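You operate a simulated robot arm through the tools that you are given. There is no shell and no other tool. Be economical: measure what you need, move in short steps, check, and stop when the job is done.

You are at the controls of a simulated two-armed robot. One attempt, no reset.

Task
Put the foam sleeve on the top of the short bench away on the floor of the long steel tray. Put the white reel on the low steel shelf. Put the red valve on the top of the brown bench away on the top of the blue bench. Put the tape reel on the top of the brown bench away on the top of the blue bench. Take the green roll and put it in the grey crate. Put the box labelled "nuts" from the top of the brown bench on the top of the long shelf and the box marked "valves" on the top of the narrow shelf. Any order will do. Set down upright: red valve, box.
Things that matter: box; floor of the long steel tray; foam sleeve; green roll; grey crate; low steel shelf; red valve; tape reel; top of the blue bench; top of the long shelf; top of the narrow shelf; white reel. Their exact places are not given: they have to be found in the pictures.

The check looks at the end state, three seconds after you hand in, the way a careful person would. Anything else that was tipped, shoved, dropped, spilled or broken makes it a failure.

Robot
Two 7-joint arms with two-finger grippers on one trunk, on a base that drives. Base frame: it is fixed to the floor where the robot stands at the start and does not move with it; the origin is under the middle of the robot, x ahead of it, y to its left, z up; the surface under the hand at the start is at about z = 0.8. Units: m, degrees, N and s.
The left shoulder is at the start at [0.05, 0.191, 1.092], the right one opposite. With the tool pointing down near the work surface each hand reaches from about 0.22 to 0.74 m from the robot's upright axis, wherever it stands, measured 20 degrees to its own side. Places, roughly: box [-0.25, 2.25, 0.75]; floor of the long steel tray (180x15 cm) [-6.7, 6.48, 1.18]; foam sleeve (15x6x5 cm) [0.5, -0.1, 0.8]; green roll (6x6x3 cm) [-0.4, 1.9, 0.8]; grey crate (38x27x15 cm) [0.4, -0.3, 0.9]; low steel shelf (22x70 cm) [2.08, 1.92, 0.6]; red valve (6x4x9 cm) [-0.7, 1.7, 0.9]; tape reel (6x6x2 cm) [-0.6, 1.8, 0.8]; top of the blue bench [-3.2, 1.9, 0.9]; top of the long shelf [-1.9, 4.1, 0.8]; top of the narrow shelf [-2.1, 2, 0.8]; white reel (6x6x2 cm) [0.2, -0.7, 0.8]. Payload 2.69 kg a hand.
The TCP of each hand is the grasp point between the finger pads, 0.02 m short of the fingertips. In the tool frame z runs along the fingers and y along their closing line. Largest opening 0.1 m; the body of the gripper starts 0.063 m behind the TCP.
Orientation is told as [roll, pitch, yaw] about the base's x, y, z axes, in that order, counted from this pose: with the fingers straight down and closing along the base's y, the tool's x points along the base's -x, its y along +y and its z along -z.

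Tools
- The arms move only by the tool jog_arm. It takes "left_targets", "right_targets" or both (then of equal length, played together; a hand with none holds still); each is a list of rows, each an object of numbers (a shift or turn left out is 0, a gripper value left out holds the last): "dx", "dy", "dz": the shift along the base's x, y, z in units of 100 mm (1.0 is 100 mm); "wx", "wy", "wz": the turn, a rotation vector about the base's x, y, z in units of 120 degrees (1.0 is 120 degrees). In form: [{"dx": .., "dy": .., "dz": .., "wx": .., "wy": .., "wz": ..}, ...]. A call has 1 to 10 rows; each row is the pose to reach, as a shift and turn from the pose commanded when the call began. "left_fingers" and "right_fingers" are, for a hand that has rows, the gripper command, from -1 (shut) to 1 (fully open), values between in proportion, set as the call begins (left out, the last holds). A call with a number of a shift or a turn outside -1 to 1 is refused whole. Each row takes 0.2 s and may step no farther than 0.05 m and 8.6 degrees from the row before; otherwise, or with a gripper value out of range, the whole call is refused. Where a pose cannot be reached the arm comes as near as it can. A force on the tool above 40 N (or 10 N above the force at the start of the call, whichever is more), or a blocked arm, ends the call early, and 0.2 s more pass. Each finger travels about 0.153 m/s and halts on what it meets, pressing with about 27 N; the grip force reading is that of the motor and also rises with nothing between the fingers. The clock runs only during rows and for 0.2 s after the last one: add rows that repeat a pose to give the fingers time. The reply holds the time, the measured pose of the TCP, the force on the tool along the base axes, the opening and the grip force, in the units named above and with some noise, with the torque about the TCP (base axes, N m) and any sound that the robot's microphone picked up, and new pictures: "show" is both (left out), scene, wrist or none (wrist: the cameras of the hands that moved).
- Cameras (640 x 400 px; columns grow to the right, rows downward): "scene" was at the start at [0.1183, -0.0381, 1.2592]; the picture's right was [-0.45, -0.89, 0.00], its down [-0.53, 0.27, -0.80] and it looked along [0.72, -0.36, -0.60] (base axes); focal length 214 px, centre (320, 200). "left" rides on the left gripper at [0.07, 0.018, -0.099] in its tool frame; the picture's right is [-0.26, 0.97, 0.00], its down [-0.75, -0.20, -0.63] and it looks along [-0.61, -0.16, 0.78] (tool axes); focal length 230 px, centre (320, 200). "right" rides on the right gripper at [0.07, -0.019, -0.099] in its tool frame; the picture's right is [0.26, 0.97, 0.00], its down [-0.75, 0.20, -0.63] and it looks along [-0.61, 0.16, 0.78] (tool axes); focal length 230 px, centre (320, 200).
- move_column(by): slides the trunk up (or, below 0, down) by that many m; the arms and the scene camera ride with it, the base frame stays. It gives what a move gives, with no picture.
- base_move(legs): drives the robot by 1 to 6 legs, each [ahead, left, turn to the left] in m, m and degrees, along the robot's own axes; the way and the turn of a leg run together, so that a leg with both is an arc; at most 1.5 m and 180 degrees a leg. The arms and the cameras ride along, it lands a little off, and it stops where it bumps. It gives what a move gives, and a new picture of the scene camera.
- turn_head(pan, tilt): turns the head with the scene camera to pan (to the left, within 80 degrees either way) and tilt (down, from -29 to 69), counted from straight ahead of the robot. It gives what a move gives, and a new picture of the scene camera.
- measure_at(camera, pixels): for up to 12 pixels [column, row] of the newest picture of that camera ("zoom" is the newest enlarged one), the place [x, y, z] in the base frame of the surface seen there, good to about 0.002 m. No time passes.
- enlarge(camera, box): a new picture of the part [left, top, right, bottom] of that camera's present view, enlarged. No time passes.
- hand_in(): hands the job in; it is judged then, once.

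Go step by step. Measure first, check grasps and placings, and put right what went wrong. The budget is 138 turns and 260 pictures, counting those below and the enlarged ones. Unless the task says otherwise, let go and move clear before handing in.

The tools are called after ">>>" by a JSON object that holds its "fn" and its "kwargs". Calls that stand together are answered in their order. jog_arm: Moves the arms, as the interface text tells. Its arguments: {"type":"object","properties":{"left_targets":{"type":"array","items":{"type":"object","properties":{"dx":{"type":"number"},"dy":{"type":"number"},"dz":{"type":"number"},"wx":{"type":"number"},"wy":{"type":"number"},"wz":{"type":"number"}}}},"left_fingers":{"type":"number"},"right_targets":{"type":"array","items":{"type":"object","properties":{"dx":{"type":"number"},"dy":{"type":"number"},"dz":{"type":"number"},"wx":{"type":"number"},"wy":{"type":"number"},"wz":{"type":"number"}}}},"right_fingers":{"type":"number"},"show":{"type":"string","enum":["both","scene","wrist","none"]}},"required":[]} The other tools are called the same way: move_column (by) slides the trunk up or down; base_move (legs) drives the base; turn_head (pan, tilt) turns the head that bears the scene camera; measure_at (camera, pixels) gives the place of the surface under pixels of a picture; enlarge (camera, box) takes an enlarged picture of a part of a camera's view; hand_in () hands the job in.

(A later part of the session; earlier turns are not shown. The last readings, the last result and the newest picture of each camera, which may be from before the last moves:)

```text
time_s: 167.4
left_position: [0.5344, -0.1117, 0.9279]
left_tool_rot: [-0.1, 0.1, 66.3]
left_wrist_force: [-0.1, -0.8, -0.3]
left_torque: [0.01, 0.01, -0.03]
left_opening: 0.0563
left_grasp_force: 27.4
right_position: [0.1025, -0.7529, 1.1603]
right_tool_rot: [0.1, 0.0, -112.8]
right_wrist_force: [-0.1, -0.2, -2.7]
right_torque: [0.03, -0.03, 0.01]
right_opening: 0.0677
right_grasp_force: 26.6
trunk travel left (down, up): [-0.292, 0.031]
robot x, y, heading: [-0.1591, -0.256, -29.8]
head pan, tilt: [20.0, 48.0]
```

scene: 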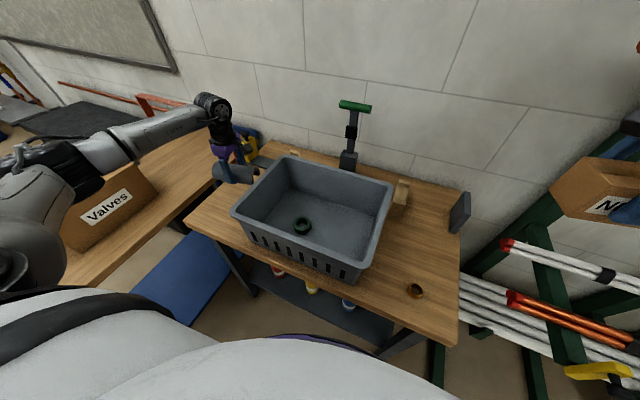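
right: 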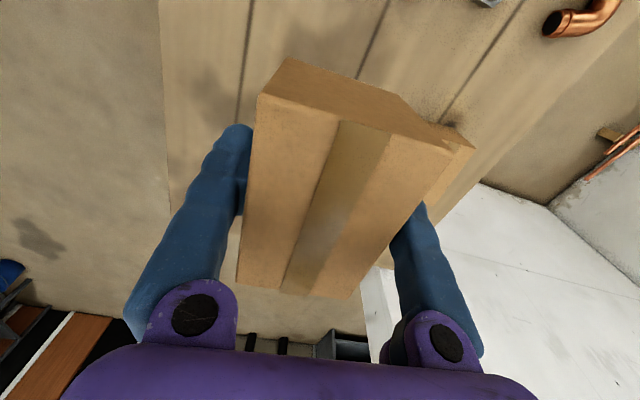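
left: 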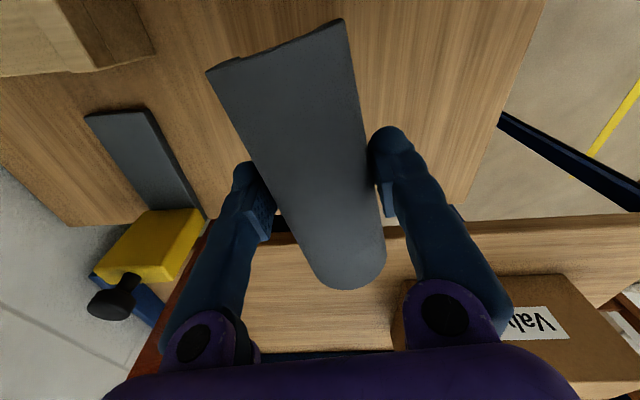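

The sleeve is gripped (0.056). Lift both hands' loads high, retract the left hand, then back out and turn to survey the rest of the room.

>>> {"fn": "jog_arm", "kwargs": {"left_targets": [{"dz": 0.45}, {"dz": 0.9}, {"dz": 1.0}], "show": "none"}}

>>> {"fn": "jog_arm", "kwargs": {"left_targets": [{"dz": 0.45}, {"dz": 0.9}, {"dz": 1.0, "dx": -0.3}, {"dz": 1.0, "dx": -0.7}, {"dz": 1.0, "dx": -1.0}], "show": "none"}}

>>> {"fn": "base_move", "kwargs": {"legs": [[-0.45, 0, 0], [-0.26, 0.35, 0], [0, 0, 150]]}}

>>> {"fn": "turn_head", "kwargs": {"pan": 0, "tilt": 18}}

```text
time_s: 168.2
left_position: [0.5361, -0.1107, 1.028]
left_tool_rot: [0.0, 0.1, 66.4]
left_wrist_force: [-0.7, -0.2, -0.7]
left_torque: [0.0, -0.01, -0.01]
left_opening: 0.0564
left_grasp_force: 27.1
right_position: [0.1032, -0.7525, 1.1604]
right_tool_rot: [0.1, -0.1, -112.7]
right_wrist_force: [-0.8, -0.2, -2.6]
right_torque: [0.0, 0.01, 0.0]
right_opening: 0.0674
right_grasp_force: 26.7
trunk travel left (down, up): [-0.292, 0.031]
robot x, y, heading: [-0.1577, -0.2567, -29.6]
head pan, tilt: [20.0, 48.0]
```

```text
time_s: 169.4
left_position: [0.4343, -0.1108, 1.1282]
left_tool_rot: [0.0, 0.0, 66.2]
left_wrist_force: [0.2, 0.2, -0.9]
left_torque: [-0.02, 0.01, 0.01]
left_opening: 0.0567
left_grasp_force: 27.3
right_position: [0.1012, -0.7523, 1.16]
right_tool_rot: [0.1, 0.0, -112.9]
right_wrist_force: [0.2, 0.0, -3.4]
right_torque: [-0.01, -0.01, -0.02]
right_opening: 0.0676
right_grasp_force: 26.9
trunk travel left (down, up): [-0.292, 0.031]
robot x, y, heading: [-0.1552, -0.2575, -29.9]
head pan, tilt: [20.0, 48.0]
```

```text
time_s: 181.5
left_position: [-1.1839, 0.5659, 1.1267]
left_tool_rot: [0.0, 0.2, -144.0]
left_wrist_force: [-0.1, -0.6, 0.5]
left_torque: [-0.03, -0.03, 0.0]
left_opening: 0.0568
left_grasp_force: 26.9
right_position: [-0.5738, 0.9527, 1.1597]
right_tool_rot: [0.1, 0.0, 36.9]
right_wrist_force: [-0.4, 0.0, -2.6]
right_torque: [0.0, 0.0, 0.01]
right_opening: 0.0675
right_grasp_force: 27.3
trunk travel left (down, up): [-0.292, 0.031]
robot x, y, heading: [-0.6015, 0.394, 120.0]
head pan, tilt: [20.0, 48.0]
```

scene: 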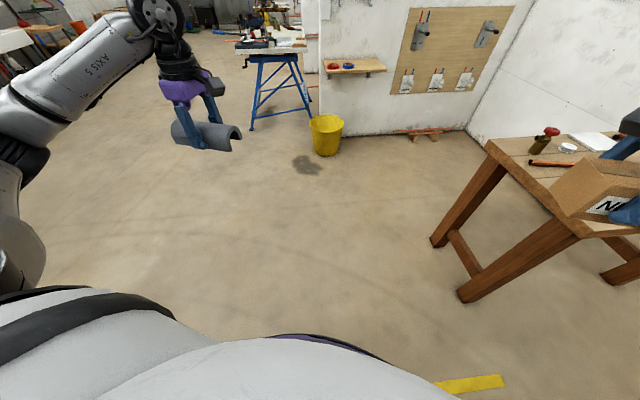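

```text
time_s: 182.4
left_position: [-1.1841, 0.5658, 1.1278]
left_tool_rot: [0.0, 0.0, -144.1]
left_wrist_force: [-0.7, 1.0, 0.1]
left_torque: [0.03, 0.01, -0.01]
left_opening: 0.0564
left_grasp_force: 26.6
right_position: [-0.5733, 0.952, 1.1608]
right_tool_rot: [0.1, 0.0, 36.9]
right_wrist_force: [-0.2, -0.5, -2.8]
right_torque: [0.0, 0.0, -0.01]
right_opening: 0.0676
right_grasp_force: 27.2
trunk travel left (down, up): [-0.292, 0.031]
robot x, y, heading: [-0.6, 0.3933, 120.1]
head pan, tilt: [0.0, 18.0]
```

scene: 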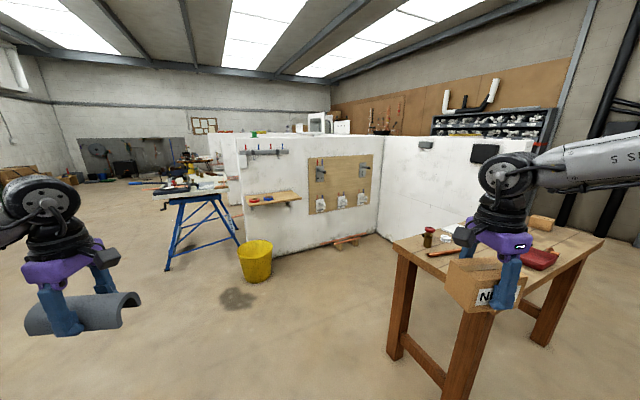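

The narrow shelf is the wooden shelf at (272,197), the blue bench at (195,190). I'll measure these and zoom.

>>> {"fn": "enlarge", "kwargs": {"camera": "scene", "box": [70, 110, 310, 290]}}

>>> {"fn": "measure_at", "kwargs": {"camera": "scene", "pixels": [[246, 204], [300, 196], [272, 194], [262, 192], [165, 193], [235, 186], [200, 186], [170, 270], [240, 245], [255, 262], [238, 150], [375, 235]]}}

```text
2.22 times, centred on (190, 200) of scene
```

zoom: 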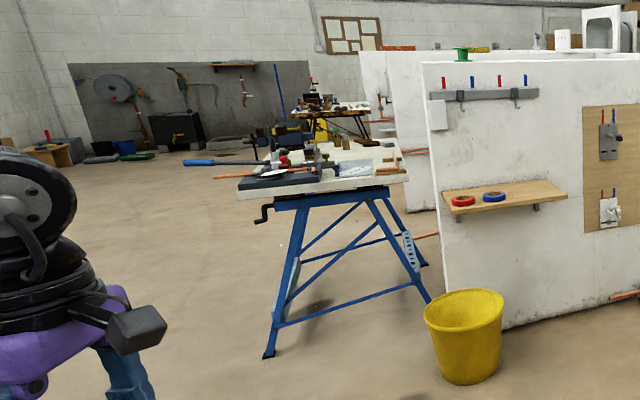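

```text
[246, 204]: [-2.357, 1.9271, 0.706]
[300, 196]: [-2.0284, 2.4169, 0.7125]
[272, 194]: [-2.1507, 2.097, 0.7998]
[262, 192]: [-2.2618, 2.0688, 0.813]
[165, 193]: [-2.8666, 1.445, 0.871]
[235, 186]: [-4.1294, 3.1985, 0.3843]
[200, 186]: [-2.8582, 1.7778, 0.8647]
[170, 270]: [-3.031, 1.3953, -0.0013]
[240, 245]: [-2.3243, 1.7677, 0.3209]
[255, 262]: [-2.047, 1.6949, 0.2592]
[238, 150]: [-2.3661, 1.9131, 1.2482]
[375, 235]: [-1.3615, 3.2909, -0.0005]
```

I'll drive toward [-1.9,0.9] to see past the partition's end toward the long shelf.

>>> {"fn": "base_move", "kwargs": {"legs": [[0.5, 0.45, 0], [0.5, 0.45, 0]]}}

>>> {"fn": "turn_head", "kwargs": {"pan": -5, "tilt": 5}}

```text
time_s: 190.9
left_position: [-2.4585, 1.0048, 1.1269]
left_tool_rot: [0.0, 0.1, -144.7]
left_wrist_force: [-0.6, 0.2, -0.2]
left_torque: [-0.01, -0.03, -0.01]
left_opening: 0.0567
left_grasp_force: 27.1
right_position: [-1.8426, 1.3809, 1.1595]
right_tool_rot: [0.1, 0.1, 36.1]
right_wrist_force: [0.6, -0.4, -2.6]
right_torque: [-0.02, 0.01, 0.0]
right_opening: 0.0675
right_grasp_force: 26.4
trunk travel left (down, up): [-0.292, 0.031]
robot x, y, heading: [-1.8765, 0.8241, 119.2]
head pan, tilt: [0.0, 18.0]
```

scene: 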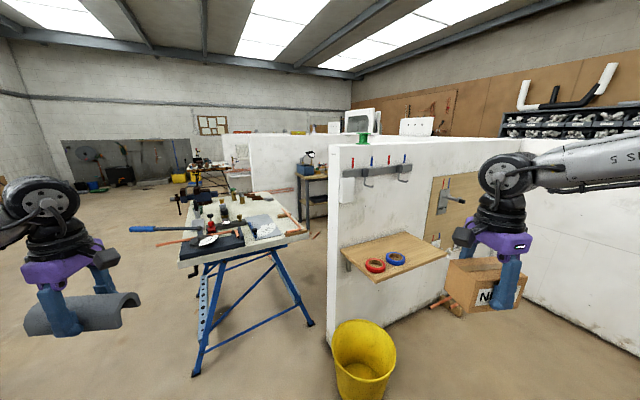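

```text
time_s: 191.7
left_position: [-2.4591, 1.0044, 1.128]
left_tool_rot: [0.1, 0.2, -144.8]
left_wrist_force: [0.0, 0.0, 0.7]
left_torque: [0.02, 0.02, 0.0]
left_opening: 0.0564
left_grasp_force: 26.6
right_position: [-1.8427, 1.3804, 1.1591]
right_tool_rot: [0.1, 0.0, 36.1]
right_wrist_force: [-0.1, -0.2, -2.3]
right_torque: [-0.03, 0.03, 0.02]
right_opening: 0.0677
right_grasp_force: 27.7
trunk travel left (down, up): [-0.292, 0.031]
robot x, y, heading: [-1.8799, 0.8251, 119.2]
head pan, tilt: [-5.0, 5.0]
```

scene: 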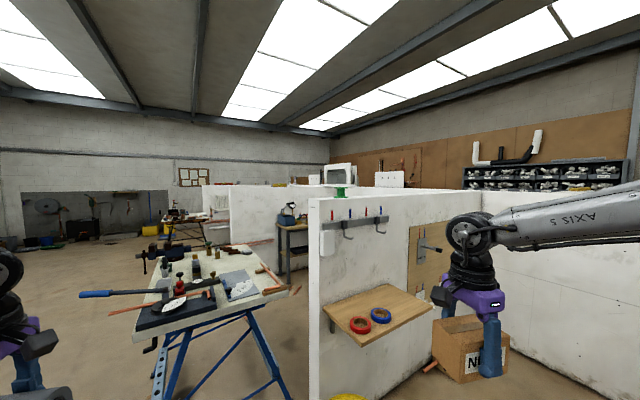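

I'll zoom into the region behind the partition and the blue bench top.

>>> {"fn": "enlarge", "kwargs": {"camera": "scene", "box": [150, 170, 310, 270]}}

>>> {"fn": "measure_at", "kwargs": {"camera": "scene", "pixels": [[290, 218], [290, 280], [230, 220], [255, 200], [312, 260], [300, 225], [140, 330], [285, 290], [250, 290], [195, 235], [240, 380], [170, 220]]}}

```text
4.00 times, centred on (230, 220) of scene
```

zoom: 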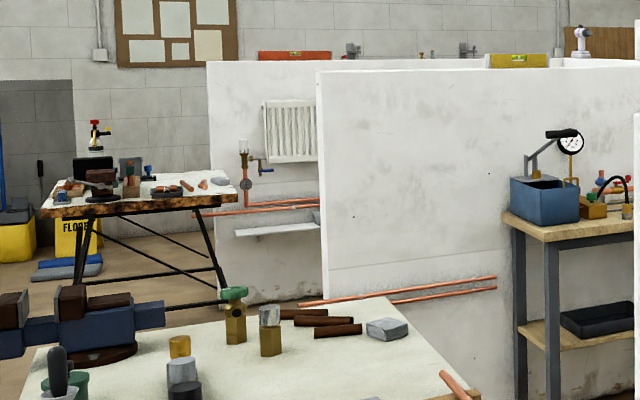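

```text
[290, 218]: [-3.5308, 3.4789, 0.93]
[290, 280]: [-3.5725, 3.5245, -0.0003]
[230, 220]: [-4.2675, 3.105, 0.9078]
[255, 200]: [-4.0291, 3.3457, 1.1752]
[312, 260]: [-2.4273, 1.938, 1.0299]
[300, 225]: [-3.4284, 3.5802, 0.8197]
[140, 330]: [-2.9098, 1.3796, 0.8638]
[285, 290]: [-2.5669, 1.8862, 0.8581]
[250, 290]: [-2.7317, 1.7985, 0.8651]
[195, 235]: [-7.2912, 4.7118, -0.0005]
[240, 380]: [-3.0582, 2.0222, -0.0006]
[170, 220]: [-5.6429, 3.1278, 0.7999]
```

The long shelf seems to be inside the bay behind this partition. I'll circle left around the blue bench and look in.

>>> {"fn": "base_move", "kwargs": {"legs": [[0.18, 1.4, 0], [1.38, 0.47, 0]]}}

>>> {"fn": "turn_head", "kwargs": {"pan": -60, "tilt": 15}}

>>> {"fn": "turn_head", "kwargs": {"pan": -10, "tilt": 10}}

```text
time_s: 210.9
left_position: [-4.8424, 1.4486, 1.127]
left_tool_rot: [-0.1, 0.1, -144.9]
left_wrist_force: [-1.2, 0.2, -0.6]
left_torque: [0.03, -0.02, -0.02]
left_opening: 0.0567
left_grasp_force: 26.9
right_position: [-4.2278, 1.8244, 1.1592]
right_tool_rot: [0.1, -0.1, 36.0]
right_wrist_force: [-0.2, 0.9, -2.3]
right_torque: [-0.03, 0.01, 0.0]
right_opening: 0.0677
right_grasp_force: 27.5
trunk travel left (down, up): [-0.292, 0.031]
robot x, y, heading: [-4.2621, 1.2641, 119.2]
head pan, tilt: [-5.0, 5.0]
```

scene: 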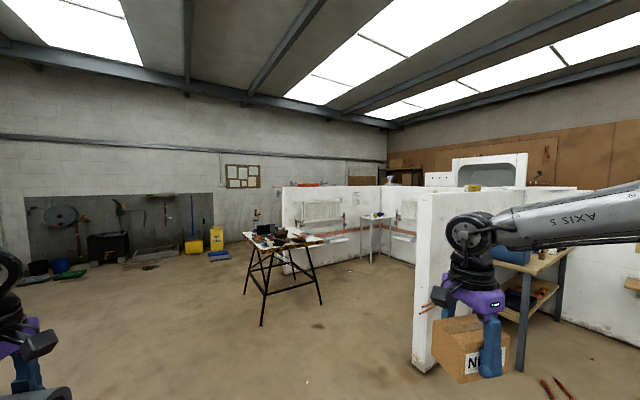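

```text
time_s: 212.1
left_position: [-4.843, 1.448, 1.1266]
left_tool_rot: [0.0, 0.1, -144.8]
left_wrist_force: [-0.2, 0.4, -1.2]
left_torque: [-0.01, 0.01, -0.01]
left_opening: 0.0566
left_grasp_force: 26.2
right_position: [-4.2272, 1.826, 1.1599]
right_tool_rot: [0.1, 0.1, 36.1]
right_wrist_force: [0.6, 1.0, -3.2]
right_torque: [0.0, 0.04, -0.01]
right_opening: 0.0676
right_grasp_force: 26.7
trunk travel left (down, up): [-0.292, 0.031]
robot x, y, heading: [-4.2618, 1.2681, 119.1]
head pan, tilt: [-60.0, 15.0]
```

scene: 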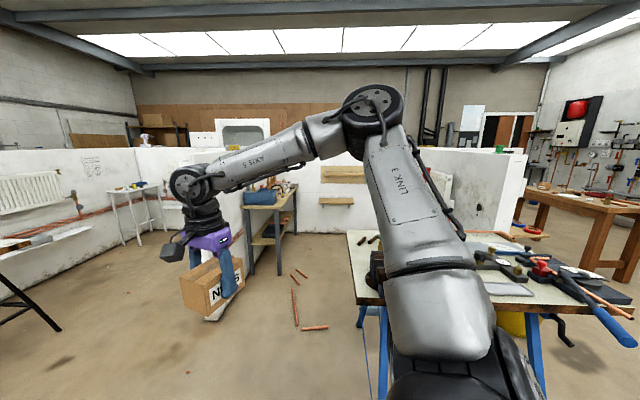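

```text
time_s: 213.3
left_position: [-4.8438, 1.4481, 1.1267]
left_tool_rot: [0.1, 0.1, -144.7]
left_wrist_force: [0.6, -0.6, 0.9]
left_torque: [0.01, 0.01, 0.0]
left_opening: 0.0565
left_grasp_force: 26.8
right_position: [-4.2279, 1.8252, 1.1591]
right_tool_rot: [0.1, 0.0, 36.0]
right_wrist_force: [-0.1, -0.8, -3.0]
right_torque: [-0.03, 0.02, -0.04]
right_opening: 0.0675
right_grasp_force: 27.0
trunk travel left (down, up): [-0.292, 0.031]
robot x, y, heading: [-4.2637, 1.2654, 119.3]
head pan, tilt: [-10.0, 10.0]
```

scene: 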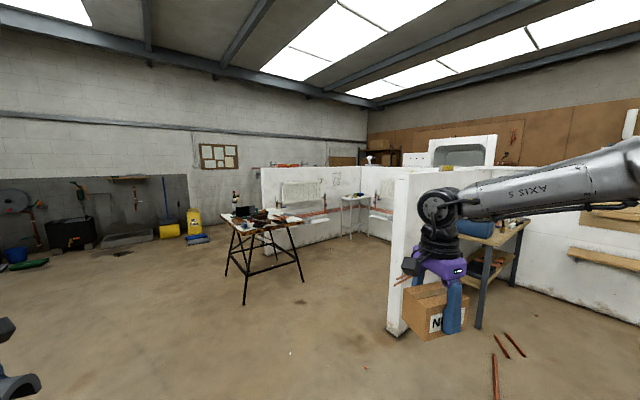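

The bay's end wall shows a wooden shelf at about (335,201) in the −60° view. Turn back and measure it.

>>> {"fn": "turn_head", "kwargs": {"pan": -50, "tilt": 15}}

>>> {"fn": "enlarge", "kwargs": {"camera": "scene", "box": [200, 120, 480, 300]}}

```text
time_s: 214.4
left_position: [-4.8443, 1.449, 1.1268]
left_tool_rot: [0.0, 0.1, -144.8]
left_wrist_force: [-0.1, -0.2, -0.2]
left_torque: [0.0, 0.02, 0.03]
left_opening: 0.0564
left_grasp_force: 26.6
right_position: [-4.2287, 1.8245, 1.1603]
right_tool_rot: [0.1, 0.0, 36.2]
right_wrist_force: [-0.6, 0.0, -2.6]
right_torque: [0.02, 0.01, -0.01]
right_opening: 0.0675
right_grasp_force: 27.0
trunk travel left (down, up): [-0.292, 0.031]
robot x, y, heading: [-4.2615, 1.266, 119.2]
head pan, tilt: [-50.0, 15.0]
```

scene: 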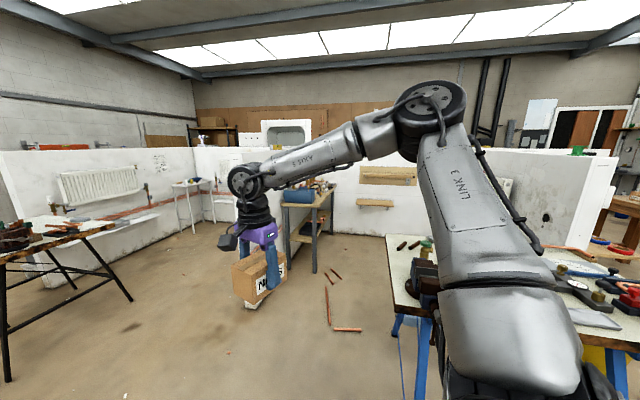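

```text
2.22 times, centred on (340, 210) of scene
```

zoom: 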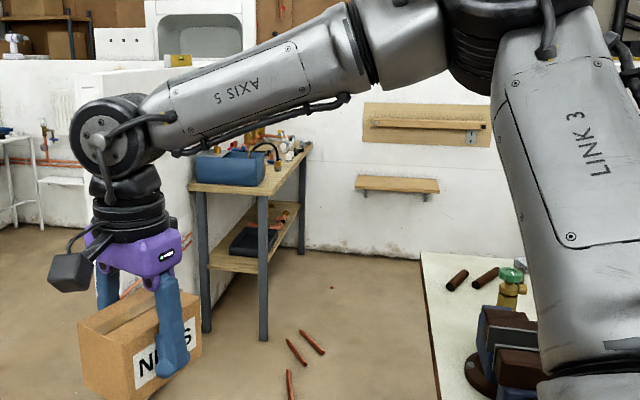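

>>> {"fn": "measure_at", "kwargs": {"camera": "scene", "pixels": [[358, 202], [393, 206], [374, 201], [375, 205], [364, 181], [415, 184], [390, 177], [385, 231], [315, 250], [330, 320], [345, 329], [440, 240]]}}

>>> {"fn": "measure_at", "kwargs": {"camera": "zoom", "pixels": [[400, 182], [400, 187], [360, 178], [436, 182], [420, 124], [420, 128], [380, 126], [480, 127], [264, 335], [310, 235]]}}

```text
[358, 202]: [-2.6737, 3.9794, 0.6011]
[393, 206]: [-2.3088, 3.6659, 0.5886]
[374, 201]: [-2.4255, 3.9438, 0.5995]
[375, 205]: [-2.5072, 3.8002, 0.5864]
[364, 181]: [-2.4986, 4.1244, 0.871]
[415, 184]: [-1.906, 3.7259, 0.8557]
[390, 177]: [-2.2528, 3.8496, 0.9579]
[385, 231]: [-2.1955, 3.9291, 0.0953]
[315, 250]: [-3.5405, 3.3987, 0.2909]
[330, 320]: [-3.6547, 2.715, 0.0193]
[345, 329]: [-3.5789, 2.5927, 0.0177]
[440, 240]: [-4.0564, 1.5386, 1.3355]
```

```text
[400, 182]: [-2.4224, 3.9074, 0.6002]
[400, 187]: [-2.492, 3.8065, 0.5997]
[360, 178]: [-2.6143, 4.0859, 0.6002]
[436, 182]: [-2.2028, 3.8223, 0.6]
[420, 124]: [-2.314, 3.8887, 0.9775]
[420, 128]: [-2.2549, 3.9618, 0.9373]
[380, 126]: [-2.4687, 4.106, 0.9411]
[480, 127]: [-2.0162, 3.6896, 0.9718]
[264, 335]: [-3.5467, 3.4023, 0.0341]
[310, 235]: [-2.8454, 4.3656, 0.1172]
```

These shelves are at z 0.60 and 0.94 and don't fit the long shelf (≈[-1.9,4.1,0.8]); it is likely on the other side of that end wall. First I'll find the long steel tray ahead.

>>> {"fn": "turn_head", "kwargs": {"pan": -5, "tilt": 8}}

>>> {"fn": "enlarge", "kwargs": {"camera": "scene", "box": [190, 120, 410, 260]}}

>>> {"fn": "measure_at", "kwargs": {"camera": "scene", "pixels": [[240, 175], [300, 168], [260, 168], [350, 168], [390, 168], [330, 225], [275, 240], [250, 230], [200, 200], [420, 170], [250, 160], [280, 165]]}}

```text
time_s: 215.5
left_position: [-4.8435, 1.4488, 1.1264]
left_tool_rot: [0.0, 0.1, -144.9]
left_wrist_force: [-0.2, -1.1, -0.1]
left_torque: [0.0, 0.01, 0.0]
left_opening: 0.0565
left_grasp_force: 26.2
right_position: [-4.2268, 1.8242, 1.1597]
right_tool_rot: [0.1, 0.0, 36.0]
right_wrist_force: [-0.2, 0.5, -1.0]
right_torque: [-0.02, 0.01, -0.02]
right_opening: 0.0675
right_grasp_force: 26.5
trunk travel left (down, up): [-0.292, 0.031]
robot x, y, heading: [-4.2628, 1.2687, 119.2]
head pan, tilt: [-5.0, 8.0]
```

scene: 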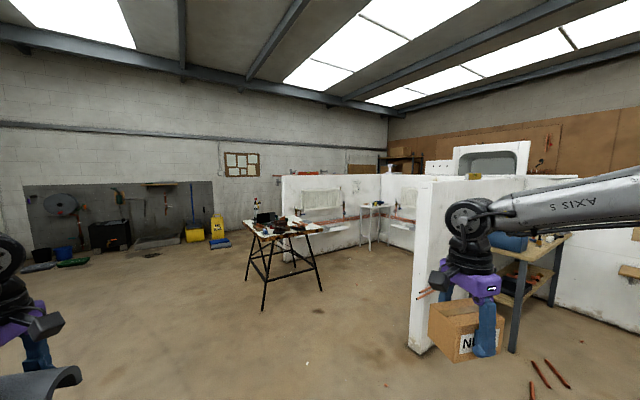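

```text
2.86 times, centred on (300, 190) of scene
```

zoom: 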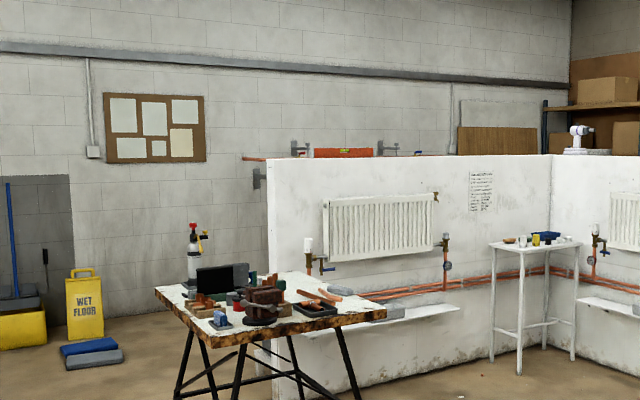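

```text
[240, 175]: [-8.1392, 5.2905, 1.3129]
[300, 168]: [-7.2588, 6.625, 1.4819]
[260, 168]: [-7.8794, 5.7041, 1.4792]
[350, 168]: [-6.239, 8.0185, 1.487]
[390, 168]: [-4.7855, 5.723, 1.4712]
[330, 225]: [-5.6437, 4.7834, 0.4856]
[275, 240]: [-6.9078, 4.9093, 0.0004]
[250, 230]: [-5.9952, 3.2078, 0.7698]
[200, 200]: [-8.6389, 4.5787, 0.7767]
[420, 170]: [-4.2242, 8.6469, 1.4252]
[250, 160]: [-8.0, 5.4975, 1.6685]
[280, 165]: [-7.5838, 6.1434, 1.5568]
```

The tray must stand between the third partition and the outer wall. I'll drive around the black-legged table toward it.

>>> {"fn": "base_move", "kwargs": {"legs": [[0.98, 0.8, 0], [0.98, 0.79, 0], [0.7, -0.1, 0]]}}

>>> {"fn": "turn_head", "kwargs": {"pan": -15, "tilt": 15}}

```text
time_s: 233.4
left_position: [-7.4249, 3.0515, 1.1266]
left_tool_rot: [0.0, 0.0, -145.2]
left_wrist_force: [0.4, -0.3, -0.3]
left_torque: [-0.05, 0.03, -0.02]
left_opening: 0.0567
left_grasp_force: 27.3
right_position: [-6.8063, 3.4241, 1.1593]
right_tool_rot: [0.1, 0.0, 35.6]
right_wrist_force: [0.0, 0.4, -2.9]
right_torque: [-0.02, -0.04, 0.0]
right_opening: 0.0678
right_grasp_force: 26.9
trunk travel left (down, up): [-0.292, 0.031]
robot x, y, heading: [-6.8474, 2.8649, 118.9]
head pan, tilt: [-5.0, 8.0]
```

scene: 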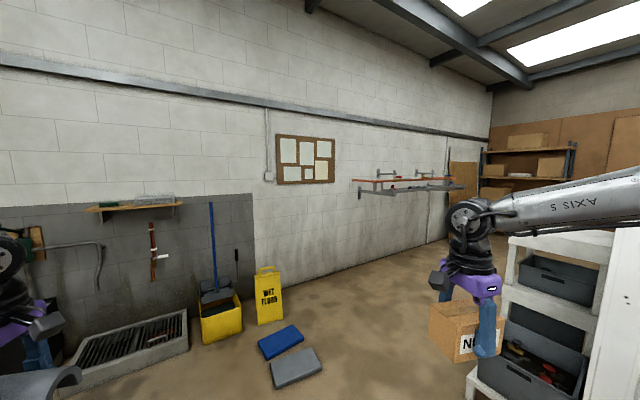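

```text
time_s: 234.1
left_position: [-7.426, 3.0525, 1.1285]
left_tool_rot: [0.0, 0.1, -145.3]
left_wrist_force: [0.0, -0.1, 0.3]
left_torque: [0.0, -0.01, -0.01]
left_opening: 0.0566
left_grasp_force: 27.2
right_position: [-6.8063, 3.424, 1.1599]
right_tool_rot: [0.1, 0.0, 35.6]
right_wrist_force: [0.0, 0.7, -2.0]
right_torque: [0.0, -0.01, 0.0]
right_opening: 0.0674
right_grasp_force: 26.9
trunk travel left (down, up): [-0.292, 0.031]
robot x, y, heading: [-6.8465, 2.865, 118.8]
head pan, tilt: [-15.0, 15.0]
```

scene: 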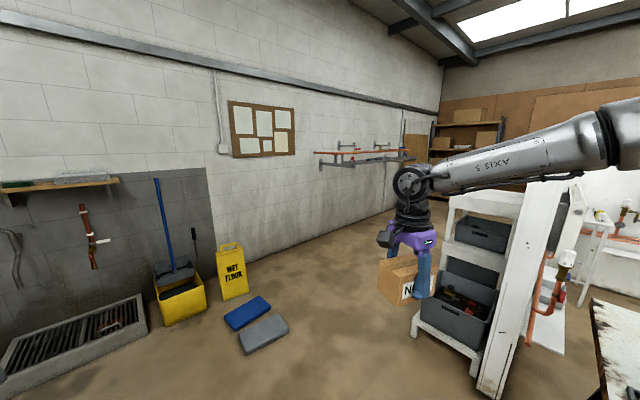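

The steel rack/tray on the far wall is at (360,158). Zoom and measure.

>>> {"fn": "enlarge", "kwargs": {"camera": "scene", "box": [300, 120, 430, 200]}}

>>> {"fn": "measure_at", "kwargs": {"camera": "scene", "pixels": [[320, 164], [350, 162], [322, 153], [400, 158], [412, 158], [380, 160], [440, 300], [470, 330], [265, 310], [250, 350], [450, 200], [340, 245]]}}

```text
4.92 times, centred on (365, 160) of scene
```

zoom: 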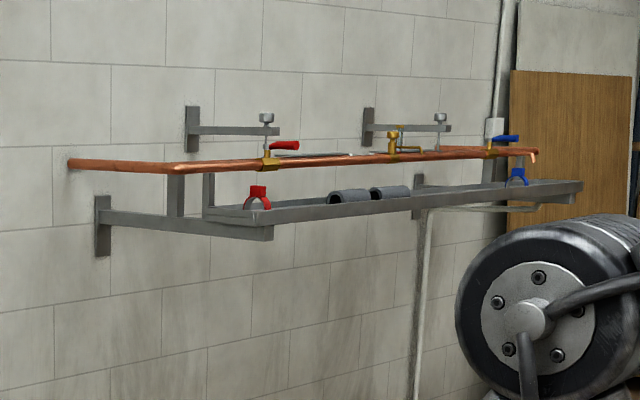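

```text
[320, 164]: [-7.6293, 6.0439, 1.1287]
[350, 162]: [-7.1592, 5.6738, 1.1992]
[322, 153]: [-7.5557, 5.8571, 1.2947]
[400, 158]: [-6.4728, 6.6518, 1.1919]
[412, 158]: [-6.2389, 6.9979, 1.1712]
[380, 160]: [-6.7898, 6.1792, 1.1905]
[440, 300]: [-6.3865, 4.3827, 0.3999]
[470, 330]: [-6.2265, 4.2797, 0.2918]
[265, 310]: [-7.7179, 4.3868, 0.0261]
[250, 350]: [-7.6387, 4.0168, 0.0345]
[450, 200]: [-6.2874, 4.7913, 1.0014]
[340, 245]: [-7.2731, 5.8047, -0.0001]
```

The tray (front lip from [-7.16,5.67] to [-6.24,7.0], z≈1.19) already holds two sleeves. I need a gap between floor mats and white rack; measure those.

>>> {"fn": "measure_at", "kwargs": {"camera": "scene", "pixels": [[288, 327], [270, 300], [240, 345], [248, 353], [416, 333], [410, 318], [488, 395], [450, 345], [452, 195], [385, 215]]}}

```text
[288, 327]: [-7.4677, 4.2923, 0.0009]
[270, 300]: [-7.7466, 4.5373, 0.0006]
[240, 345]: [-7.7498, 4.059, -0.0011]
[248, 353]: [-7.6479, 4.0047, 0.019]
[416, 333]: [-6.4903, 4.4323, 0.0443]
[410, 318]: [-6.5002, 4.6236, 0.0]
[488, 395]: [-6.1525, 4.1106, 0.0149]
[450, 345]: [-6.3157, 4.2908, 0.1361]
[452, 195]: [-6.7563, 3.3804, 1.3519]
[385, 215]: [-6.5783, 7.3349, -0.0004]
```

The gap is passable. I'll turn to face the wall (heading 145°) and weave through to in front of the tray.

>>> {"fn": "base_move", "kwargs": {"legs": [[0, 0, 26.2], [0.85, -0.77, 0], [0.24, -0.75, 0]]}}

>>> {"fn": "turn_head", "kwargs": {"pan": -35, "tilt": 15}}

```text
time_s: 249.2
left_position: [-7.4638, 4.6633, 1.129]
left_tool_rot: [-0.1, 0.1, -119.8]
left_wrist_force: [-1.3, -0.1, -0.8]
left_torque: [0.02, -0.01, 0.0]
left_opening: 0.0566
left_grasp_force: 26.6
right_position: [-7.0646, 5.2653, 1.1583]
right_tool_rot: [0.2, 0.0, 61.0]
right_wrist_force: [-0.7, -0.3, -2.8]
right_torque: [0.01, 0.03, -0.02]
right_opening: 0.0675
right_grasp_force: 27.7
trunk travel left (down, up): [-0.292, 0.031]
robot x, y, heading: [-6.8635, 4.7402, 144.2]
head pan, tilt: [-15.0, 15.0]
```

scene: 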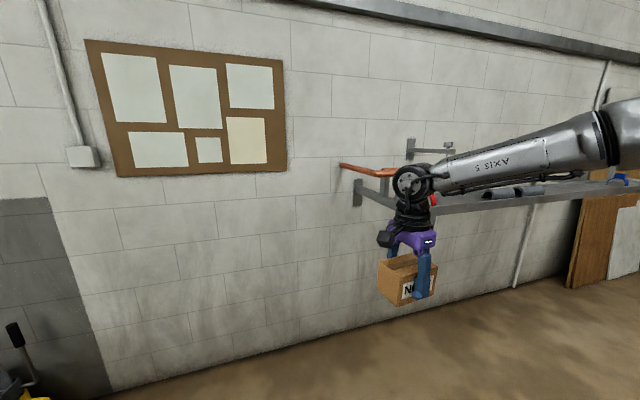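

```text
time_s: 250.1
left_position: [-7.464, 4.6657, 1.1275]
left_tool_rot: [0.0, 0.0, -120.0]
left_wrist_force: [-0.2, -1.0, -0.4]
left_torque: [0.01, 0.02, 0.0]
left_opening: 0.0563
left_grasp_force: 27.0
right_position: [-7.0656, 5.2645, 1.1592]
right_tool_rot: [0.1, -0.1, 61.1]
right_wrist_force: [0.1, -0.1, -2.9]
right_torque: [0.0, 0.02, -0.03]
right_opening: 0.0676
right_grasp_force: 27.0
trunk travel left (down, up): [-0.292, 0.031]
robot x, y, heading: [-6.859, 4.7436, 144.0]
head pan, tilt: [-35.0, 15.0]
```

scene: 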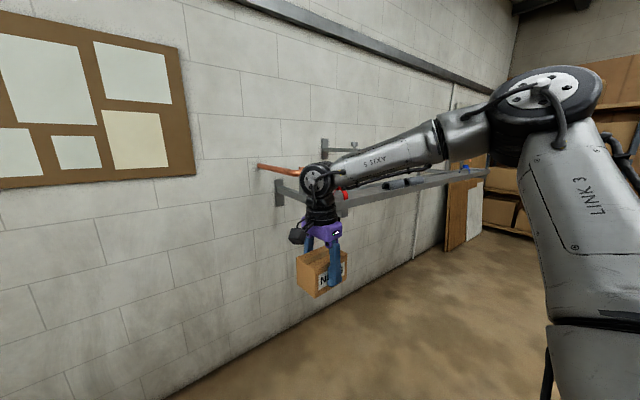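

Clear. Strafe right 2.05 m along the tray, then look at it.

>>> {"fn": "base_move", "kwargs": {"legs": [[0, -1.02, 0], [0, -1.02, 0]]}}

>>> {"fn": "turn_head", "kwargs": {"pan": 25, "tilt": 15}}

```text
time_s: 268.2
left_position: [-6.2657, 6.3185, 1.1274]
left_tool_rot: [-0.1, 0.0, -120.0]
left_wrist_force: [1.1, 0.4, -1.3]
left_torque: [-0.01, 0.03, -0.02]
left_opening: 0.0565
left_grasp_force: 27.2
right_position: [-5.862, 6.9186, 1.16]
right_tool_rot: [0.0, 0.0, 60.7]
right_wrist_force: [0.4, 0.9, -2.9]
right_torque: [0.0, 0.01, -0.01]
right_opening: 0.0677
right_grasp_force: 27.7
trunk travel left (down, up): [-0.292, 0.031]
robot x, y, heading: [-5.6621, 6.3963, 143.5]
head pan, tilt: [-35.0, 15.0]
```

scene: 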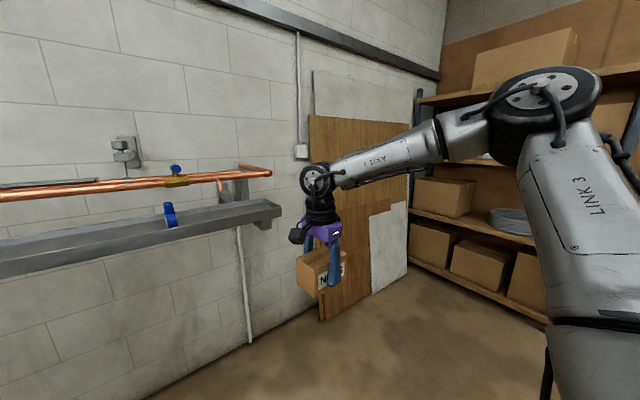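

```text
time_s: 269.5
left_position: [-6.2653, 6.3194, 1.1277]
left_tool_rot: [0.0, 0.0, -120.1]
left_wrist_force: [-0.6, -0.7, -0.7]
left_torque: [0.03, -0.01, -0.04]
left_opening: 0.0566
left_grasp_force: 27.2
right_position: [-5.8631, 6.9171, 1.1588]
right_tool_rot: [0.1, -0.1, 60.7]
right_wrist_force: [-0.1, 0.2, -3.0]
right_torque: [-0.04, 0.01, -0.05]
right_opening: 0.0676
right_grasp_force: 26.5
trunk travel left (down, up): [-0.292, 0.031]
robot x, y, heading: [-5.6609, 6.3969, 143.8]
head pan, tilt: [25.0, 15.0]
```

scene: 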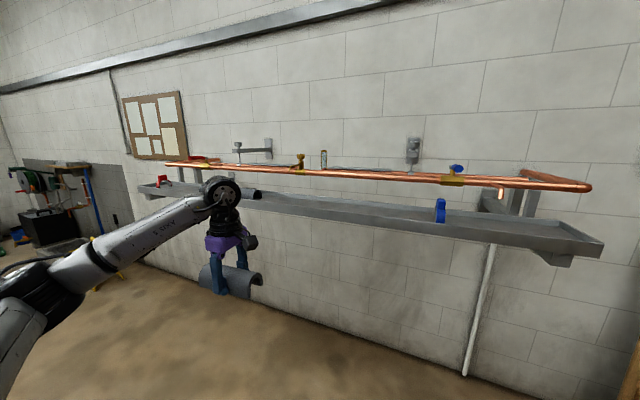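

The free tray stretch lies between the sleeve (255,195) and the blue clip (440,210). Measure tray floor, lips and the copper pipe.

>>> {"fn": "measure_at", "kwargs": {"camera": "scene", "pixels": [[340, 207], [340, 202], [340, 214], [380, 210], [300, 203], [340, 172], [300, 172], [400, 176], [255, 196], [440, 205], [340, 197], [380, 204]]}}

>>> {"fn": "enlarge", "kwargs": {"camera": "scene", "box": [240, 140, 480, 260]}}

```text
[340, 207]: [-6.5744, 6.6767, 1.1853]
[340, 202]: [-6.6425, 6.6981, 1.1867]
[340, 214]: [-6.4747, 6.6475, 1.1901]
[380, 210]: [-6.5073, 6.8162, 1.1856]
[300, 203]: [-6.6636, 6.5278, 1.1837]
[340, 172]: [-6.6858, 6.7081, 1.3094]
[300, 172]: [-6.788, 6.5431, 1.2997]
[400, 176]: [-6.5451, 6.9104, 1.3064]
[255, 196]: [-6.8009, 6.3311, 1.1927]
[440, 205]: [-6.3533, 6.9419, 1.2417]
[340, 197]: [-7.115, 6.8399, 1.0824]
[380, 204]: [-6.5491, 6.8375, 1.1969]
```

```text
2.67 times, centred on (360, 200) of scene
```

zoom: 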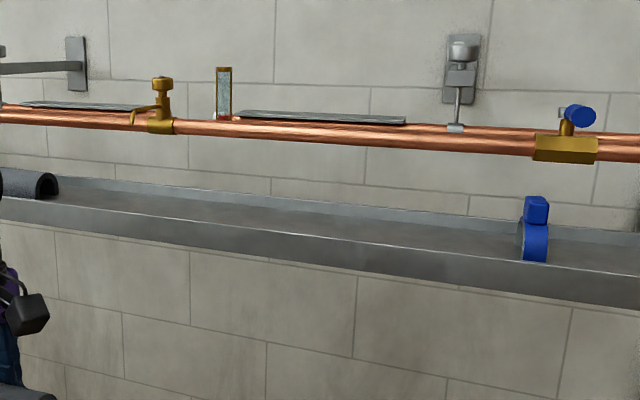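

Floor ≈1.185 at d 0.45–0.61 m from the wall, pipe clear at 0.41. Target ≈[-6.592,6.633], yaw −124.7°. Raise the trunk and left hand, retract the right hand, and advance.

>>> {"fn": "move_column", "kwargs": {"by": 0.03}}

>>> {"fn": "jog_arm", "kwargs": {"left_targets": [{"dz": 0.4, "wz": -0.038}, {"dz": 0.8, "wz": -0.038}, {"dz": 1.0, "wz": -0.038}], "right_targets": [{"dx": 0.33, "dy": -0.23}, {"dx": 0.66, "dy": -0.46}, {"dx": 0.82, "dy": -0.57}], "show": "none"}}

>>> {"fn": "base_move", "kwargs": {"legs": [[0.28, -0.05, 0]]}}

```text
time_s: 270.3
left_position: [-6.2667, 6.3186, 1.1567]
left_tool_rot: [0.1, 0.1, -120.0]
left_wrist_force: [-0.6, -0.7, -0.9]
left_torque: [0.01, -0.02, -0.01]
left_opening: 0.0562
left_grasp_force: 27.0
right_position: [-5.8633, 6.918, 1.1886]
right_tool_rot: [0.1, 0.0, 60.6]
right_wrist_force: [-0.9, -0.4, -3.0]
right_torque: [-0.04, 0.01, -0.02]
right_opening: 0.0677
right_grasp_force: 27.4
trunk travel left (down, up): [-0.322, 0.001]
robot x, y, heading: [-5.6612, 6.3921, 143.9]
head pan, tilt: [25.0, 15.0]
```

```text
time_s: 271.1
left_position: [-6.2646, 6.3191, 1.2572]
left_tool_rot: [0.0, 0.2, -124.7]
left_wrist_force: [0.3, 0.1, 0.0]
left_torque: [-0.02, 0.01, -0.04]
left_opening: 0.0566
left_grasp_force: 26.8
right_position: [-5.7802, 6.8598, 1.1894]
right_tool_rot: [0.2, 0.0, 60.6]
right_wrist_force: [0.2, 0.1, -2.4]
right_torque: [-0.01, -0.03, 0.03]
right_opening: 0.0675
right_grasp_force: 26.8
trunk travel left (down, up): [-0.322, 0.001]
robot x, y, heading: [-5.6627, 6.4, 144.1]
head pan, tilt: [25.0, 15.0]
```

```text
time_s: 273.1
left_position: [-6.4623, 6.5255, 1.2548]
left_tool_rot: [0.1, 0.1, -124.7]
left_wrist_force: [0.0, -0.1, -1.1]
left_torque: [0.01, -0.02, -0.02]
left_opening: 0.0564
left_grasp_force: 26.8
right_position: [-5.9802, 7.0666, 1.1906]
right_tool_rot: [0.2, 0.0, 60.7]
right_wrist_force: [-0.5, -0.5, -2.0]
right_torque: [0.0, 0.01, -0.02]
right_opening: 0.0677
right_grasp_force: 27.1
trunk travel left (down, up): [-0.322, 0.001]
robot x, y, heading: [-5.8605, 6.6028, 143.7]
head pan, tilt: [25.0, 15.0]
```

scene: 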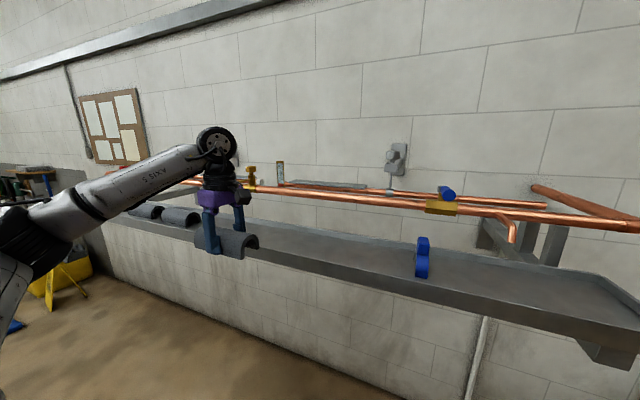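

Good. Move the remaining 17 cm toward the wall over the tray at this height and measure the lip.

>>> {"fn": "measure_at", "kwargs": {"camera": "scene", "pixels": [[320, 255], [320, 250], [320, 245], [320, 238], [320, 232], [320, 260], [320, 192], [255, 177], [180, 215], [160, 215]]}}

>>> {"fn": "jog_arm", "kwargs": {"left_targets": [{"dx": -0.3, "dy": 0.25}, {"dx": -0.6, "dy": 0.5}, {"dx": -0.9, "dy": 0.75}], "show": "none"}}

>>> {"fn": "jog_arm", "kwargs": {"left_targets": [{"dx": -0.2, "dy": 0.16}, {"dx": -0.4, "dy": 0.325}, {"dx": -0.4, "dy": 0.325}], "show": "both"}}

```text
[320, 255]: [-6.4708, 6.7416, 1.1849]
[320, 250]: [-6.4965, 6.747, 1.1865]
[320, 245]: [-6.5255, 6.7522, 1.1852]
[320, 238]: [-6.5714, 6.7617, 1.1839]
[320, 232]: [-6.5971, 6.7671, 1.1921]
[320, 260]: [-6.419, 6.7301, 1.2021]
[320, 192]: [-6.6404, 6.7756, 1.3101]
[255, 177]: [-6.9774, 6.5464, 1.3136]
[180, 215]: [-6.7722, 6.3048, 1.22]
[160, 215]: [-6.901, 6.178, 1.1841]
```

```text
time_s: 273.9
left_position: [-6.5556, 6.6029, 1.2556]
left_tool_rot: [0.1, 0.0, -124.8]
left_wrist_force: [0.0, 0.5, 0.3]
left_torque: [-0.02, -0.02, 0.0]
left_opening: 0.0567
left_grasp_force: 26.8
right_position: [-5.9799, 7.0678, 1.1904]
right_tool_rot: [0.1, -0.1, 60.7]
right_wrist_force: [0.3, 1.0, -2.1]
right_torque: [-0.05, 0.03, 0.0]
right_opening: 0.0679
right_grasp_force: 27.0
trunk travel left (down, up): [-0.322, 0.001]
robot x, y, heading: [-5.8601, 6.6033, 143.9]
head pan, tilt: [25.0, 15.0]
```

```text
time_s: 274.6
left_position: [-6.5942, 6.6329, 1.2558]
left_tool_rot: [-0.2, 0.1, -124.7]
left_wrist_force: [0.1, -0.4, -0.1]
left_torque: [0.03, -0.03, 0.02]
left_opening: 0.0564
left_grasp_force: 27.6
right_position: [-5.9786, 7.0658, 1.1904]
right_tool_rot: [0.1, -0.2, 60.7]
right_wrist_force: [0.3, 0.3, -3.1]
right_torque: [-0.03, 0.02, 0.0]
right_opening: 0.068
right_grasp_force: 27.0
trunk travel left (down, up): [-0.322, 0.001]
robot x, y, heading: [-5.8581, 6.6034, 144.0]
head pan, tilt: [25.0, 15.0]
```

scene: 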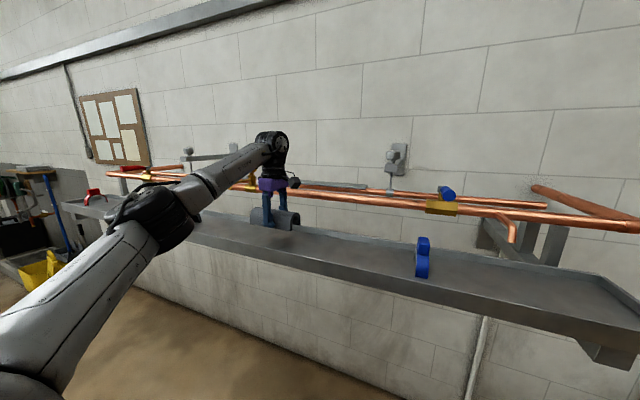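
left: 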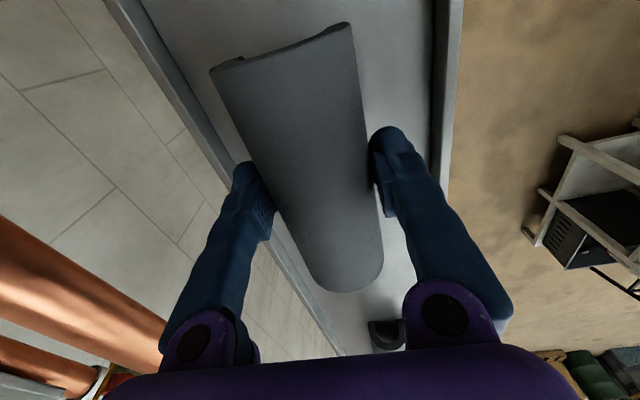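

Well centred over the tray (d 0.527). Lower 4.2 cm, release modestly, and rise.

>>> {"fn": "jog_arm", "kwargs": {"left_targets": [{"dz": -0.3}, {"dz": -0.42}, {"dz": -0.42}], "show": "none"}}

>>> {"fn": "jog_arm", "kwargs": {"left_targets": [{}, {}, {}], "left_fingers": 0.5, "show": "wrist"}}

>>> {"fn": "jog_arm", "kwargs": {"left_targets": [{"dz": 0.3}, {"dz": 0.6}, {"dz": 0.8}], "show": "both"}}

```text
time_s: 275.4
left_position: [-6.593, 6.6326, 1.2147]
left_tool_rot: [-0.1, 0.1, -124.7]
left_wrist_force: [-0.2, 0.1, 0.1]
left_torque: [0.02, 0.03, 0.01]
left_opening: 0.0567
left_grasp_force: 27.7
right_position: [-5.9794, 7.0666, 1.19]
right_tool_rot: [0.1, 0.0, 60.7]
right_wrist_force: [0.5, -0.2, -2.3]
right_torque: [-0.01, 0.0, 0.0]
right_opening: 0.0677
right_grasp_force: 26.7
trunk travel left (down, up): [-0.322, 0.001]
robot x, y, heading: [-5.8607, 6.6019, 143.8]
head pan, tilt: [25.0, 15.0]
```

```text
time_s: 276.2
left_position: [-6.5928, 6.6325, 1.2147]
left_tool_rot: [0.0, 0.1, -124.7]
left_wrist_force: [-0.2, -0.1, 0.2]
left_torque: [-0.02, -0.03, 0.01]
left_opening: 0.075
left_grasp_force: 0.2
right_position: [-5.9797, 7.0669, 1.1905]
right_tool_rot: [0.1, -0.1, 60.7]
right_wrist_force: [-0.8, 0.6, -2.7]
right_torque: [-0.01, -0.03, 0.01]
right_opening: 0.0676
right_grasp_force: 26.8
trunk travel left (down, up): [-0.322, 0.001]
robot x, y, heading: [-5.8609, 6.6002, 143.7]
head pan, tilt: [25.0, 15.0]
```

left: 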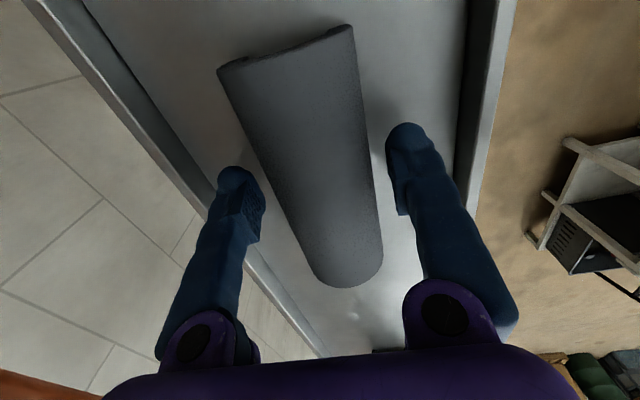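

```text
time_s: 277.1
left_position: [-6.5928, 6.6314, 1.2946]
left_tool_rot: [0.0, 0.0, -124.7]
left_wrist_force: [-0.5, 0.5, -0.7]
left_torque: [-0.02, 0.01, 0.02]
left_opening: 0.0752
left_grasp_force: 0.0
right_position: [-5.9793, 7.0665, 1.1895]
right_tool_rot: [0.1, 0.0, 60.7]
right_wrist_force: [-0.5, -0.5, -2.3]
right_torque: [-0.03, -0.01, -0.01]
right_opening: 0.0677
right_grasp_force: 26.8
trunk travel left (down, up): [-0.322, 0.001]
robot x, y, heading: [-5.8611, 6.6, 143.9]
head pan, tilt: [25.0, 15.0]
```

scene: 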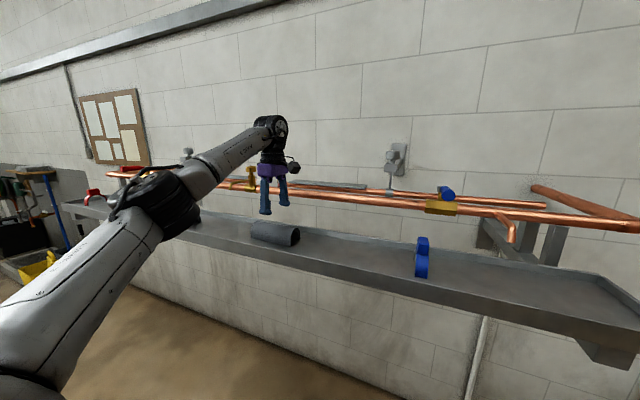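
left: 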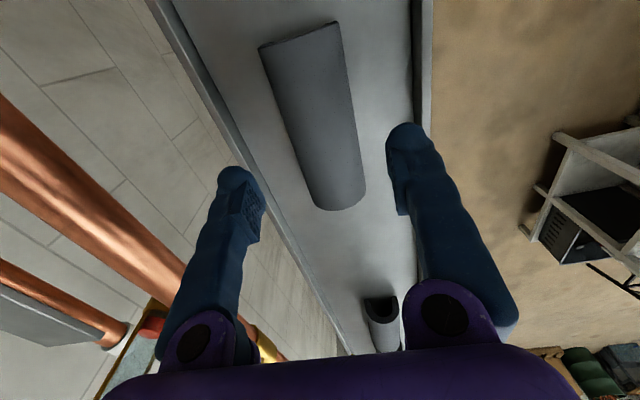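

The sleeve rests in the tray. Back off, and look to the right for a route along the far end to the long shelf.

>>> {"fn": "base_move", "kwargs": {"legs": [[-0.38, 0, 0], [0, 0, -120]]}}

>>> {"fn": "turn_head", "kwargs": {"pan": -20, "tilt": 12}}

```text
time_s: 284.5
left_position: [-5.1549, 6.9944, 1.2946]
left_tool_rot: [0.0, 0.1, 114.7]
left_wrist_force: [0.0, -0.1, -0.4]
left_torque: [0.01, 0.03, -0.01]
left_opening: 0.075
left_grasp_force: 0.0
right_position: [-5.0944, 6.2439, 1.1903]
right_tool_rot: [0.1, 0.0, -59.9]
right_wrist_force: [0.9, 0.5, -2.2]
right_torque: [0.04, 0.01, -0.01]
right_opening: 0.0676
right_grasp_force: 26.3
trunk travel left (down, up): [-0.322, 0.001]
robot x, y, heading: [-5.5557, 6.3777, 23.4]
head pan, tilt: [25.0, 15.0]
```

scene: 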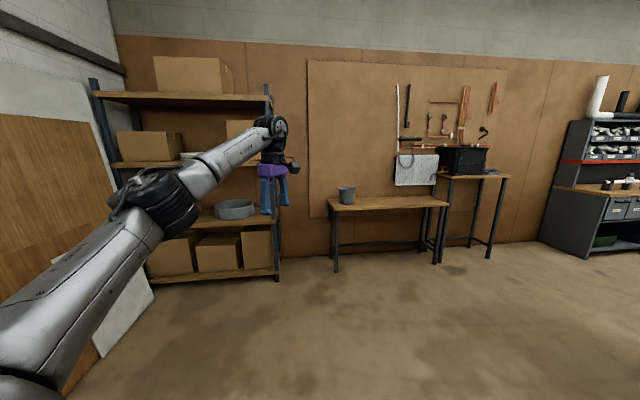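

```text
time_s: 285.6
left_position: [-5.1558, 6.9942, 1.294]
left_tool_rot: [0.0, 0.0, 114.7]
left_wrist_force: [-0.4, -0.6, -0.2]
left_torque: [-0.02, -0.02, -0.02]
left_opening: 0.075
left_grasp_force: 0.1
right_position: [-5.0949, 6.2445, 1.1895]
right_tool_rot: [0.2, -0.1, -59.9]
right_wrist_force: [-0.5, 0.0, -1.6]
right_torque: [0.01, 0.05, 0.0]
right_opening: 0.0676
right_grasp_force: 26.4
trunk travel left (down, up): [-0.322, 0.001]
robot x, y, heading: [-5.5546, 6.3794, 23.3]
head pan, tilt: [-20.0, 12.0]
```

scene: 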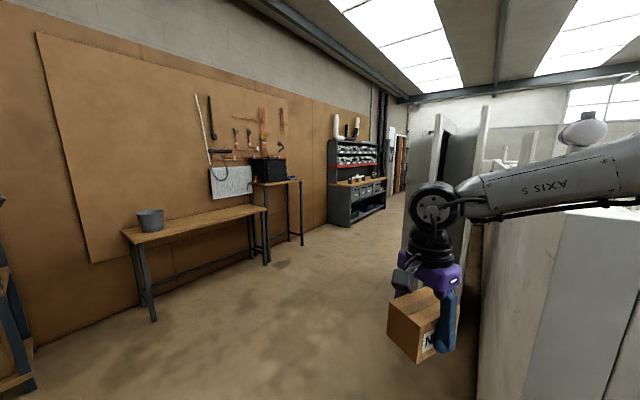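

There's a corridor between the wall tables and the partition backs. Measure its width.

>>> {"fn": "measure_at", "kwargs": {"camera": "scene", "pixels": [[155, 318], [302, 245], [265, 263], [345, 225], [386, 208], [478, 390], [480, 300], [404, 248], [470, 270], [410, 225], [440, 150], [395, 190]]}}

>>> {"fn": "enlarge", "kwargs": {"camera": "scene", "box": [320, 90, 500, 270]}}

```text
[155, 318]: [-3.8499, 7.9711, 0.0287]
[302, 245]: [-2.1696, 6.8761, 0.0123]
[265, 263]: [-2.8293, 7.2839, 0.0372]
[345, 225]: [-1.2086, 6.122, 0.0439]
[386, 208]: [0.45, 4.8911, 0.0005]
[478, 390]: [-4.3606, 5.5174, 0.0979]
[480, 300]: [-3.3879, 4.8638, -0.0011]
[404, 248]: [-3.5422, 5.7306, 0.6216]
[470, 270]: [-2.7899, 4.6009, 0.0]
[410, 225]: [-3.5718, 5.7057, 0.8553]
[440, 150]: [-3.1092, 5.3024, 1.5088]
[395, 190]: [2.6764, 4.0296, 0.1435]
```

```text
2.22 times, centred on (410, 180) of scene
```

zoom: 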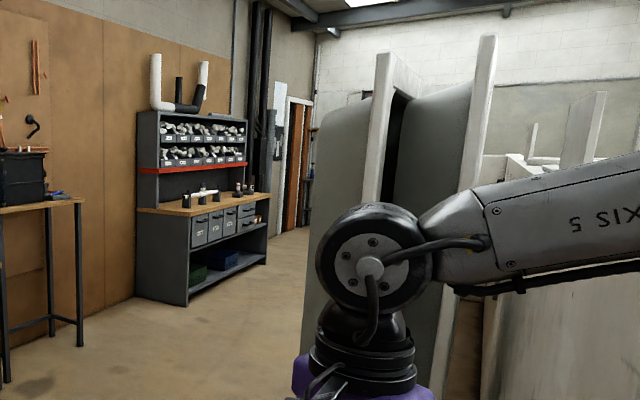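

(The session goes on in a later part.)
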